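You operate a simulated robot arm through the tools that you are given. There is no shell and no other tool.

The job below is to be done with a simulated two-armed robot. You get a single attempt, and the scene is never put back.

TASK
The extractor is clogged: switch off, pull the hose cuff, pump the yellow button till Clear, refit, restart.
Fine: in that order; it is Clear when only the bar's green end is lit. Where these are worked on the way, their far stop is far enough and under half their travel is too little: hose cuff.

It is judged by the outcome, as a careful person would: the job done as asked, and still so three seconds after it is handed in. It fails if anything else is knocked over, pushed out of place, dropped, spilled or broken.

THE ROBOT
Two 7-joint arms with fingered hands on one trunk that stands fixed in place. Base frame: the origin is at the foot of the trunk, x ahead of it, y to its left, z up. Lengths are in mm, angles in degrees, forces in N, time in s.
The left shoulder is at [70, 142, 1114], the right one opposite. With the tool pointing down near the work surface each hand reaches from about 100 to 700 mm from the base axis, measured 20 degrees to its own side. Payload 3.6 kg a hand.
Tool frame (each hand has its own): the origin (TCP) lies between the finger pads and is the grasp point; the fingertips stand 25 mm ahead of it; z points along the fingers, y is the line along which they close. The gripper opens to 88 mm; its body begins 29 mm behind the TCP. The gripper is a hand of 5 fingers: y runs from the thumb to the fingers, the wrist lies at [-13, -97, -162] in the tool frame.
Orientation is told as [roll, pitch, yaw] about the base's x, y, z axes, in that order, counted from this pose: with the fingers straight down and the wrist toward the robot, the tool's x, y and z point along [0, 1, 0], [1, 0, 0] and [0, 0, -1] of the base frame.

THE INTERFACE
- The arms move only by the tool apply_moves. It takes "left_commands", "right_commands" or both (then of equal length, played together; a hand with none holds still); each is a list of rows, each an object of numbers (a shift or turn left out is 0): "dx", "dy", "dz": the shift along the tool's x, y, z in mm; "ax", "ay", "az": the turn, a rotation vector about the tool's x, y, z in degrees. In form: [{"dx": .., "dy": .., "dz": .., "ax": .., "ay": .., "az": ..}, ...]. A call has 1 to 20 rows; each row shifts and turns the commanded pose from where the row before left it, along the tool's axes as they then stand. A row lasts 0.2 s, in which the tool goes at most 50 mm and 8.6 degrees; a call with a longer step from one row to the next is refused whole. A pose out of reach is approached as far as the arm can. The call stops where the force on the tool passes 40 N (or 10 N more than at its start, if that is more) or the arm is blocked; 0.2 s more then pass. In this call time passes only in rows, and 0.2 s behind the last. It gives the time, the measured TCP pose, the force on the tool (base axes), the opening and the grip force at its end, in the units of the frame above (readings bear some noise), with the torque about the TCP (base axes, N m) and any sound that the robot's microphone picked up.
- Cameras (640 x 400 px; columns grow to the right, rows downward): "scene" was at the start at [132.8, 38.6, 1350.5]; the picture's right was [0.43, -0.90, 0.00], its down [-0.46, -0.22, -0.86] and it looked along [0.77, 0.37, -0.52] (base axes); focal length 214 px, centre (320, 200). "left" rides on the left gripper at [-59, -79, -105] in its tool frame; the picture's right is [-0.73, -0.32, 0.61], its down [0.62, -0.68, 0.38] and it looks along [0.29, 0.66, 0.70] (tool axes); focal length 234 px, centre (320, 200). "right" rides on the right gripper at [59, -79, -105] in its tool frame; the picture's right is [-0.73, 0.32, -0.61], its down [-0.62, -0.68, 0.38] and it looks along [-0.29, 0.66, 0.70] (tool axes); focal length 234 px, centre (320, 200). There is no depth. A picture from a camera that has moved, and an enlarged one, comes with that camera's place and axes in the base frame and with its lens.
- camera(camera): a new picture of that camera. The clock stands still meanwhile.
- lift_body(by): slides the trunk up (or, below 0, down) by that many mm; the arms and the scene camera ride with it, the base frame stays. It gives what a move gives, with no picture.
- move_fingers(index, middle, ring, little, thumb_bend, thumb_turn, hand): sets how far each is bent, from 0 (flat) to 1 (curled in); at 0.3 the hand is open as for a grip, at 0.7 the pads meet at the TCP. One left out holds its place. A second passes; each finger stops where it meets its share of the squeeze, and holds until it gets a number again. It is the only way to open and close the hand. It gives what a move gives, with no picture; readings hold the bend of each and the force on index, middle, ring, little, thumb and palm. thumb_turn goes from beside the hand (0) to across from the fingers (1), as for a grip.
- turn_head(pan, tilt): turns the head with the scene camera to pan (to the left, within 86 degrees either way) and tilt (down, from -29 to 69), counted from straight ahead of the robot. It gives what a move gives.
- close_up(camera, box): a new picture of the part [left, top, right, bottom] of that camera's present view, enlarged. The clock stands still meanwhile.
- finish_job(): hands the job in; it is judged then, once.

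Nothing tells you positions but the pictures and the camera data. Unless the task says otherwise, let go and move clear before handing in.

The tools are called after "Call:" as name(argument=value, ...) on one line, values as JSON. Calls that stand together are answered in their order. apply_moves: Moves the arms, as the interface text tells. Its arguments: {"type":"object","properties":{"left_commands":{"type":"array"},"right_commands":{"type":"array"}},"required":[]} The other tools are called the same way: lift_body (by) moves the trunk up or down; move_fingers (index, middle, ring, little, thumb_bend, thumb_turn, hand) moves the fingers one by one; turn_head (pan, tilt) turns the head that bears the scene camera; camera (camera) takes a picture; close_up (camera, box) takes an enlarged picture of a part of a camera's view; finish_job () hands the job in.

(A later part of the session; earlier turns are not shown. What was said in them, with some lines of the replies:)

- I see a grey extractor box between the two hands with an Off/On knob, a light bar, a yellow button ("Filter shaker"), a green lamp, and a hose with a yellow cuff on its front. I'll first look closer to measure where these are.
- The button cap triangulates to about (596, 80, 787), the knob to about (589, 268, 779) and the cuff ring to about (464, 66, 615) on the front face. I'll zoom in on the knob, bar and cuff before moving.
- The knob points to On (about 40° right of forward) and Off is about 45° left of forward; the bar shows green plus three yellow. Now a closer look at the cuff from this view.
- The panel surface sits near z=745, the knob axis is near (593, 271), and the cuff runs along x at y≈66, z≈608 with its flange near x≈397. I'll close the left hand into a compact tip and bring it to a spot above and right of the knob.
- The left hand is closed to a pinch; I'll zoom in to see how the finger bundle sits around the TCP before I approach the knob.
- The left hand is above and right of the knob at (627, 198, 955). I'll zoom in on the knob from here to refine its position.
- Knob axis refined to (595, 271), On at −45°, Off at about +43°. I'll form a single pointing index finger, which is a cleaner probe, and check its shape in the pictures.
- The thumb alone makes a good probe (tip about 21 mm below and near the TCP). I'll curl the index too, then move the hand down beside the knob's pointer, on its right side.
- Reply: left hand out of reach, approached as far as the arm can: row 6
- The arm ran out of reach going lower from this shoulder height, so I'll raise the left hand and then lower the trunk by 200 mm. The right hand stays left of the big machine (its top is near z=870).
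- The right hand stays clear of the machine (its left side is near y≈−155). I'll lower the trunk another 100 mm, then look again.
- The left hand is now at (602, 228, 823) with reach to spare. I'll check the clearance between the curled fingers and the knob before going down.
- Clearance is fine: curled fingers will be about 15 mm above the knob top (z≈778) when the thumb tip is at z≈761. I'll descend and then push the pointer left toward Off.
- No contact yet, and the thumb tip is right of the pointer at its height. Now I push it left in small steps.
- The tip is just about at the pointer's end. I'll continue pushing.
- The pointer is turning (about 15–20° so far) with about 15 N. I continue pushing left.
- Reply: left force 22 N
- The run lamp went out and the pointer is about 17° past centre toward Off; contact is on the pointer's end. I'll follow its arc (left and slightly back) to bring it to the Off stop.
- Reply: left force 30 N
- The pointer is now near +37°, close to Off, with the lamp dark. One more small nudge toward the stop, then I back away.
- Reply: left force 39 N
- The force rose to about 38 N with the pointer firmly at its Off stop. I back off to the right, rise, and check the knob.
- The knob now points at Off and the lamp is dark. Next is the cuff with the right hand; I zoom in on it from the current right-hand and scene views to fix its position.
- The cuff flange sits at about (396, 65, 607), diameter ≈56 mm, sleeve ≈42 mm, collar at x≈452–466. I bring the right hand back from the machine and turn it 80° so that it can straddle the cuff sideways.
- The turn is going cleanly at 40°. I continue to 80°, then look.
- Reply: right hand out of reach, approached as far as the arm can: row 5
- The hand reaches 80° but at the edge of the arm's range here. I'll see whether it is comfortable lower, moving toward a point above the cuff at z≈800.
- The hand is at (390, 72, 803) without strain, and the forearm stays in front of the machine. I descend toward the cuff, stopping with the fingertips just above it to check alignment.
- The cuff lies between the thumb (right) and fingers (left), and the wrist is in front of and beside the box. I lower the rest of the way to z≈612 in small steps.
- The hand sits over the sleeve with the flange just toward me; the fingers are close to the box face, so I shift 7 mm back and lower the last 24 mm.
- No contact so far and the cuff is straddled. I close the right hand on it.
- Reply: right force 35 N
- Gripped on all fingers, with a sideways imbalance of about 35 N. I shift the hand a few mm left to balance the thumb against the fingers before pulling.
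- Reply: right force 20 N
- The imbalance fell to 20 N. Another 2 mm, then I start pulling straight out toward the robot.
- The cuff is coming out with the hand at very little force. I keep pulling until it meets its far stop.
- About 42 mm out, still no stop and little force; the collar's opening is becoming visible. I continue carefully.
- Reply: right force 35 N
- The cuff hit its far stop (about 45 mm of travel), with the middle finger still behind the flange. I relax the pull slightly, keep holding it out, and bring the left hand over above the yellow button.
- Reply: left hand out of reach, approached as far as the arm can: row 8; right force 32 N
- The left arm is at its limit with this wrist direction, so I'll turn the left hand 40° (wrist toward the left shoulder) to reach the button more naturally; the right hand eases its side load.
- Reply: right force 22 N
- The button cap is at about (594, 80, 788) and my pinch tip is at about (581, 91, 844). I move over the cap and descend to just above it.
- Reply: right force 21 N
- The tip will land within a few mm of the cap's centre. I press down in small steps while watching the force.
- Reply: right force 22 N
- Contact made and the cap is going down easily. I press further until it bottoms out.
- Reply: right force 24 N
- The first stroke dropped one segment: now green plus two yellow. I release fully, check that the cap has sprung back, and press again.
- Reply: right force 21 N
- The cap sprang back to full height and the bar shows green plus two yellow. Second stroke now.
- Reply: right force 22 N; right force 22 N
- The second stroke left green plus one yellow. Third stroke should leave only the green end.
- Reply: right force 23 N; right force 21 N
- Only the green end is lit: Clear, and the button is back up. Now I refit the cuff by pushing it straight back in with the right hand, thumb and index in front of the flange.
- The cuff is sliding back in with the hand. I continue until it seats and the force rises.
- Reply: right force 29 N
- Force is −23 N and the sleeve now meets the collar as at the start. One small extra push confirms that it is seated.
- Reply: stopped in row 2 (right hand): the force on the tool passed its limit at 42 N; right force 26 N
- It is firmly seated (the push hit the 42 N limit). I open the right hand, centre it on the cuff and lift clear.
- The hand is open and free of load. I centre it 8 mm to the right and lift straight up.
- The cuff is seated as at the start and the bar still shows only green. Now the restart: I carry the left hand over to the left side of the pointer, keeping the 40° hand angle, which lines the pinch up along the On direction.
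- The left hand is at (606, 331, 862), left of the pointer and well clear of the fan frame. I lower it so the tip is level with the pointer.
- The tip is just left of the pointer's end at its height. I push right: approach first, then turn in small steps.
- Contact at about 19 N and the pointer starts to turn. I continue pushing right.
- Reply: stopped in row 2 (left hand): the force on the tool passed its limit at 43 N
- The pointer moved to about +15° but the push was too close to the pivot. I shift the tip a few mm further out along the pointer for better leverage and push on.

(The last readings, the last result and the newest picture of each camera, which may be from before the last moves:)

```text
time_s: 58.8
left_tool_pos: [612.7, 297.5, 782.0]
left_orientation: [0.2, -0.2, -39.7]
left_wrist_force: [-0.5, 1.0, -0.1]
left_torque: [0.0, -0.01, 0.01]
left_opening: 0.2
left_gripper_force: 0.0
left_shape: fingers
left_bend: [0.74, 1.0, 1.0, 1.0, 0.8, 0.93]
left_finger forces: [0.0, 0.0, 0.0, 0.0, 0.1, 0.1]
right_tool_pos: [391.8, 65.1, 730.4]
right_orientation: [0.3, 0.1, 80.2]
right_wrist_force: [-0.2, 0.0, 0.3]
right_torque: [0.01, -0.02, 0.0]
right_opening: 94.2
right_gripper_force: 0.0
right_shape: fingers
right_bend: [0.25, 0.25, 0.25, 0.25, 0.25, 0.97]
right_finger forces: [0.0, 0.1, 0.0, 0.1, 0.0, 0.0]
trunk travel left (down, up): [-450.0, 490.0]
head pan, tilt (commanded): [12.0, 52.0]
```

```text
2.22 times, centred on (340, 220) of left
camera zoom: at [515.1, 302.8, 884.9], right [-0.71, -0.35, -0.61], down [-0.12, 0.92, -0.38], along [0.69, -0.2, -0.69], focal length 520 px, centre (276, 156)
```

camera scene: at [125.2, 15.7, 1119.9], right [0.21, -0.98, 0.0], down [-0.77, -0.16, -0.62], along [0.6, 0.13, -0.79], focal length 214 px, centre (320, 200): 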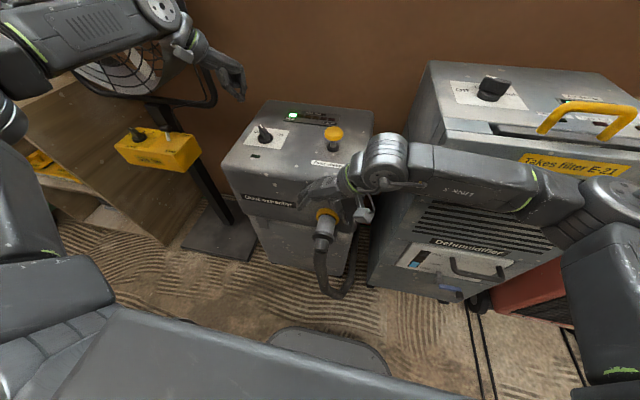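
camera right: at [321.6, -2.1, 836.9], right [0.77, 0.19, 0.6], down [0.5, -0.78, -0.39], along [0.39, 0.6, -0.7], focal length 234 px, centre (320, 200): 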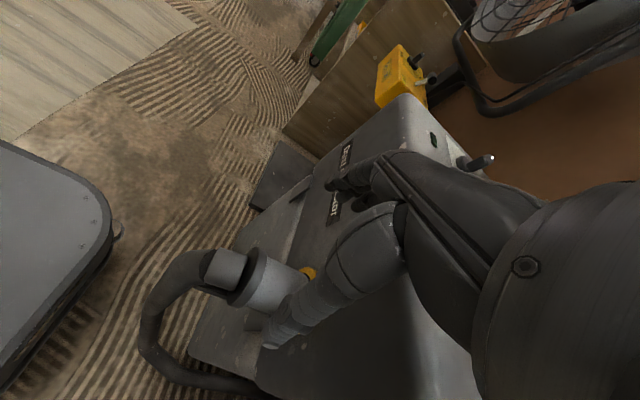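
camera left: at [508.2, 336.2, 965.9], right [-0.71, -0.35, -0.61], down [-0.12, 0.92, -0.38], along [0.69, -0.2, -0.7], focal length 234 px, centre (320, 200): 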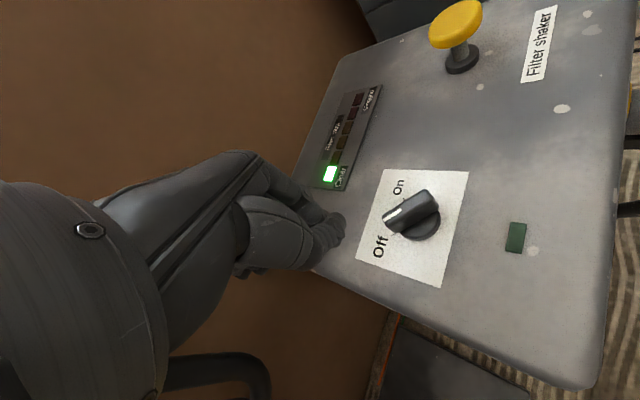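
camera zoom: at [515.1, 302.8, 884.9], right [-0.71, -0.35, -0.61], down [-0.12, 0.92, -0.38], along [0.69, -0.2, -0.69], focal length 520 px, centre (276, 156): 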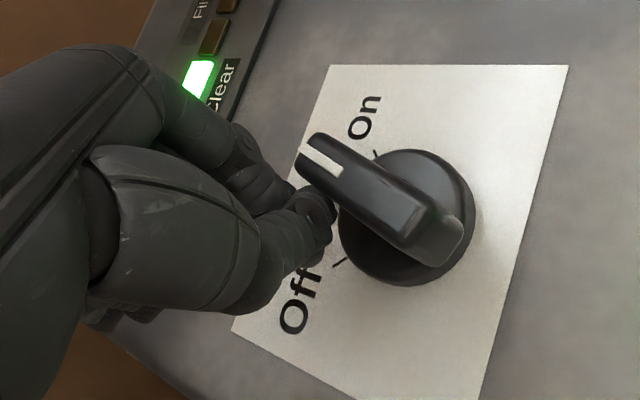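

The run lamp is lit and the pointer is about 21° past centre toward On. I follow its arc to bring it to the On stop.

Call:
apply_moves(left_commands=[{"dx": -2.8, "dy": 1.0}, {"dx": -2.8, "dy": 1.0}, {"dx": -2.8, "dy": 1.0}, {"dx": -2.8, "dy": 1.0}, {"dx": -2.8, "dy": 1.0}])

Call:
close_up(camera="scene", box=[200, 60, 340, 170])

Call:
close_up(camera="left", box=[220, 130, 460, 310])

```text
time_s: 60.2
left_tool_pos: [610.8, 289.7, 782.0]
left_orientation: [0.5, -0.5, -39.5]
left_wrist_force: [12.8, 23.3, 2.9]
left_torque: [0.31, -0.16, 0.05]
left_opening: 0.0
left_gripper_force: 0.1
left_shape: fingers
left_bend: [0.74, 1.0, 1.0, 1.0, 0.8, 0.95]
left_finger forces: [0.0, 0.0, 0.0, 0.1, 0.0, 0.0]
right_tool_pos: [393.2, 66.4, 729.3]
right_orientation: [0.3, 0.2, 80.0]
right_wrist_force: [-0.4, -1.2, 0.3]
right_torque: [-0.02, -0.01, 0.0]
right_opening: 93.9
right_gripper_force: 0.1
right_shape: fingers
right_bend: [0.25, 0.25, 0.25, 0.25, 0.25, 0.97]
right_finger forces: [0.0, 0.0, 0.0, 0.1, 0.0, 0.1]
trunk travel left (down, up): [-450.0, 490.0]
head pan, tilt (commanded): [12.0, 52.0]
stopped in row 5 (left hand): the force on the tool passed its limit at 41 N (the readings are from after the stop); the commanded pose is now the measured one
```

```text
3.64 times, centred on (270, 115) of scene
camera zoom: at [126.8, 18.1, 1119.5], right [0.21, -0.98, 0.0], down [-0.77, -0.17, -0.61], along [0.6, 0.13, -0.79], focal length 780 px, centre (502, 509)
```

zoom: 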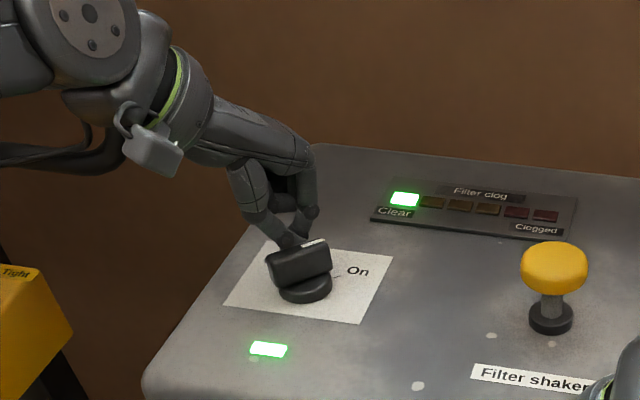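

```text
2.22 times, centred on (340, 220) of left
camera zoom: at [512.2, 293.4, 884.1], right [-0.7, -0.36, -0.62], down [-0.13, 0.91, -0.38], along [0.7, -0.19, -0.69], focal length 520 px, centre (276, 156)
```

zoom: 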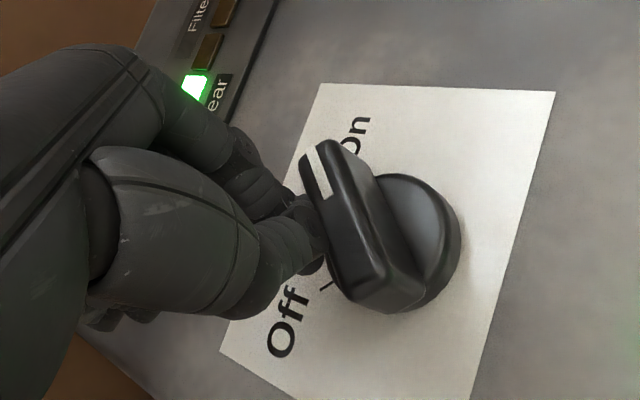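

The pointer is at about −42°, against the On stop (limit force reached), and the lamp is lit. I back off to the left, rise, and check everything.

Call:
apply_moves(left_commands=[{"dx": 7.0, "dy": -4}, {"dx": 7.7, "dy": -6.4}, {"dx": 7.7, "dy": -6.4}, {"dz": -25}, {"dz": -25}, {"dz": -25}, {"dz": -25}])

Call:
close_up(camera="scene", box=[220, 80, 400, 290])

Call:
close_up(camera="left", box=[300, 0, 640, 300])

```text
time_s: 61.8
left_tool_pos: [608.2, 311.4, 883.9]
left_orientation: [0.5, -0.5, -39.7]
left_wrist_force: [-0.5, -0.1, -0.1]
left_torque: [-0.01, 0.01, 0.02]
left_opening: 0.0
left_gripper_force: 0.0
left_shape: fingers
left_bend: [0.74, 1.0, 1.0, 1.0, 0.79, 0.93]
left_finger forces: [0.0, 0.0, 0.0, 0.0, 0.0, 0.0]
right_tool_pos: [391.6, 64.4, 730.0]
right_orientation: [0.3, 0.1, 80.0]
right_wrist_force: [-0.3, -0.5, 0.8]
right_torque: [-0.02, -0.04, -0.01]
right_opening: 94.1
right_gripper_force: 0.1
right_shape: fingers
right_bend: [0.25, 0.25, 0.25, 0.25, 0.25, 0.97]
right_finger forces: [0.0, 0.0, 0.1, 0.0, 0.0, 0.0]
trunk travel left (down, up): [-450.0, 490.0]
head pan, tilt (commanded): [12.0, 52.0]
```

```text
1.90 times, centred on (310, 185) of scene
camera zoom: at [125.0, 15.0, 1119.9], right [0.21, -0.98, 0.0], down [-0.77, -0.16, -0.62], along [0.6, 0.13, -0.79], focal length 408 px, centre (339, 229)
```

zoom: 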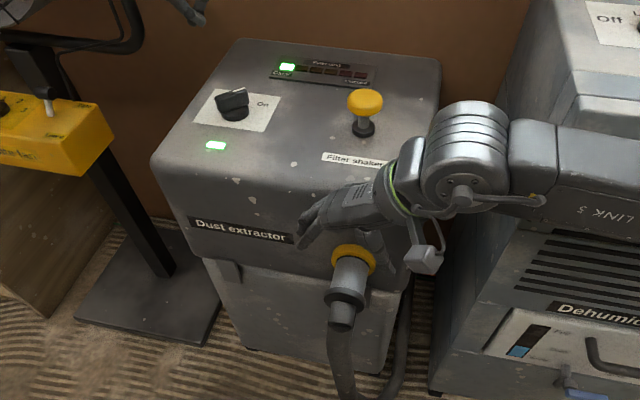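

```text
1.33 times, centred on (470, 150) of left
camera zoom: at [510.9, 317.0, 986.2], right [-0.71, -0.35, -0.62], down [-0.12, 0.92, -0.38], along [0.7, -0.19, -0.69], focal length 312 px, centre (120, 267)
```

zoom: 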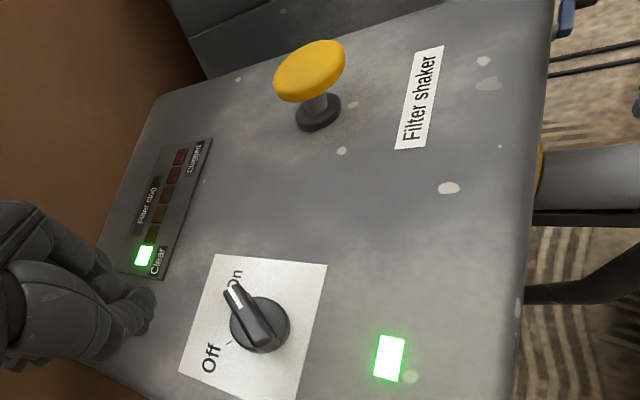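

Everything reads right: pointer on On, run lamp lit, only the green end of the bar, button up. I withdraw the right hand up and away, then compare the cuff with its original position.

Call:
apply_moves(right_commands=[{"dz": -25}, {"dz": -25}, {"dz": -25}, {"dz": -25}, {"dz": -25}, {"dz": -25, "dy": -15}, {"dy": -25, "dz": -10}, {"dy": -25}, {"dy": -15}], left_commands=[{"dz": -10}, {"dz": -10}, {"dz": -10}, {"dz": -10}, {"dz": -10}, {}, {}, {}, {}])

Call:
camera(camera="scene")

Call:
close_up(camera="scene", box=[290, 190, 370, 300])

```text
time_s: 63.8
left_tool_pos: [608.4, 311.3, 932.1]
left_orientation: [0.5, -0.4, -39.5]
left_wrist_force: [-0.9, -0.7, 0.7]
left_torque: [0.01, 0.02, 0.0]
left_opening: 0.0
left_gripper_force: 0.0
left_shape: fingers
left_bend: [0.74, 1.0, 1.0, 1.0, 0.79, 0.93]
left_finger forces: [0.1, 0.1, 0.0, 0.0, 0.0, 0.0]
right_tool_pos: [378.1, -14.5, 890.2]
right_orientation: [0.3, 0.0, 79.8]
right_wrist_force: [0.1, -0.2, 0.7]
right_torque: [-0.01, -0.01, 0.02]
right_opening: 94.2
right_gripper_force: 0.0
right_shape: fingers
right_bend: [0.25, 0.25, 0.25, 0.25, 0.25, 0.97]
right_finger forces: [0.0, 0.1, 0.0, 0.0, 0.0, 0.0]
trunk travel left (down, up): [-450.0, 490.0]
head pan, tilt (commanded): [12.0, 52.0]
```

```text
taken
camera scene: at [125.0, 15.0, 1119.9], right [0.21, -0.98, 0.0], down [-0.77, -0.16, -0.62], along [0.6, 0.13, -0.79], focal length 214 px, centre (320, 200)
```

scene: 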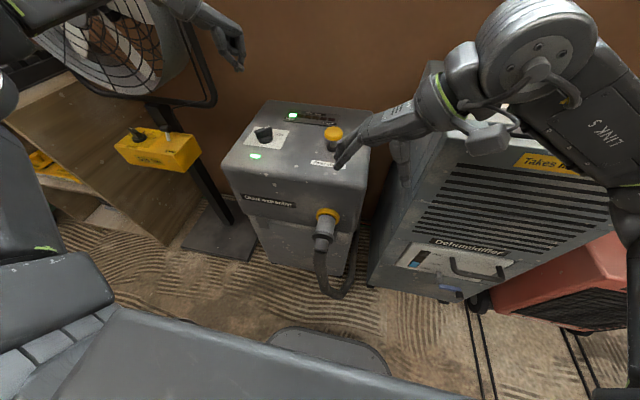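

```text
3.64 times, centred on (330, 245) of scene
camera zoom: at [125.0, 15.0, 1119.9], right [0.21, -0.98, 0.0], down [-0.77, -0.16, -0.62], along [0.6, 0.13, -0.79], focal length 780 px, centre (284, 36)
```

zoom: 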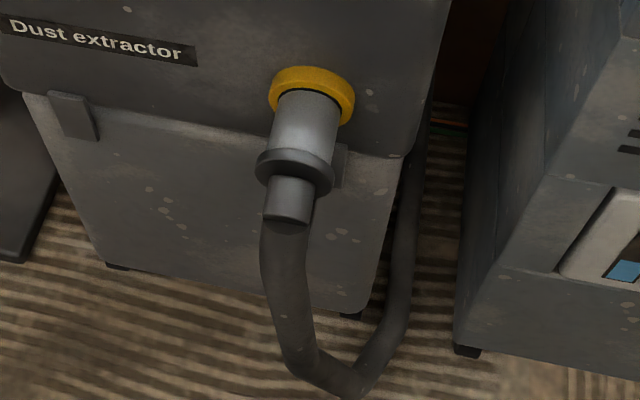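

The cuff matches its original seated picture exactly and the extractor has not shifted. One last look at the panel before handing in.

Call:
close_up(camera="scene", box=[220, 80, 380, 200])

Call:
camera(camera="left")

Call:
camera(camera="right")

```text
3.33 times, centred on (300, 140) of scene
camera zoom: at [125.0, 15.0, 1119.9], right [0.21, -0.98, 0.0], down [-0.77, -0.16, -0.62], along [0.6, 0.13, -0.79], focal length 715 px, centre (387, 400)
```

zoom: 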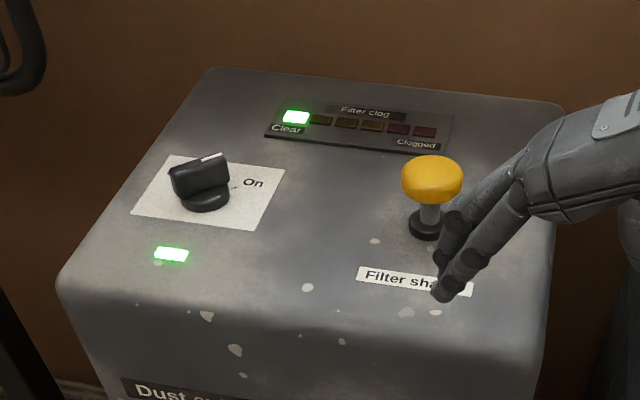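

```text
taken
camera left: at [510.0, 316.7, 1035.5], right [-0.71, -0.35, -0.62], down [-0.12, 0.92, -0.38], along [0.7, -0.19, -0.69], focal length 234 px, centre (320, 200)
```

left: 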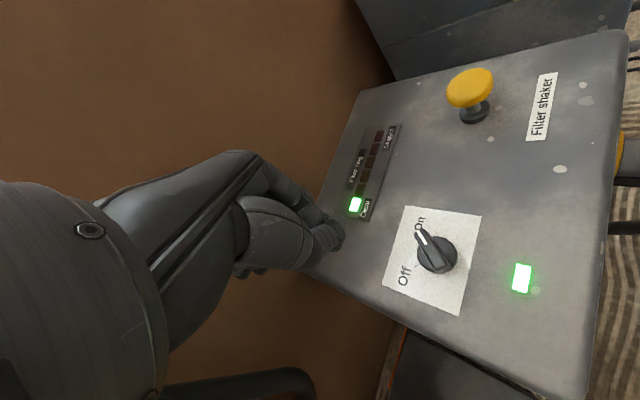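

```text
taken
camera right: at [306.6, -81.8, 996.6], right [0.77, 0.19, 0.6], down [0.49, -0.78, -0.39], along [0.4, 0.59, -0.7], focal length 234 px, centre (320, 200)
```

right: 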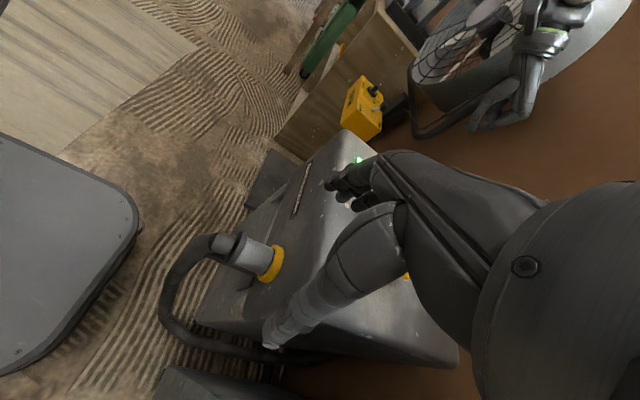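

The extractor is running again: knob on On, lamp lit, bar at Clear, button up and cuff seated. Both hands are clear and nothing else has moved, so I hand the job in.

Call:
finish_job()

```text
The job is handed in.
```

The extractor is unclogged and running again, and I've handed the job in. I worked in the order you gave:

1. **Switched off:** I turned the knob to its Off stop and the run lamp went dark.
2. **Pulled the hose cuff:** it came out about 45 mm to its far stop, and I held it there.
3. **Pumped the yellow button:** three full strokes took the bar from green plus three yellow down to the green end only, which is Clear.
4. **Refitted the cuff:** I pushed it back until it seated firmly. The picture afterwards matches the one from the start.
5. **Restarted:** I turned the knob back to On and the run lamp lit.

In the last pictures the bar still showed only green and the button was back up. Both hands were clear, and I saw nothing else moved or knocked over.
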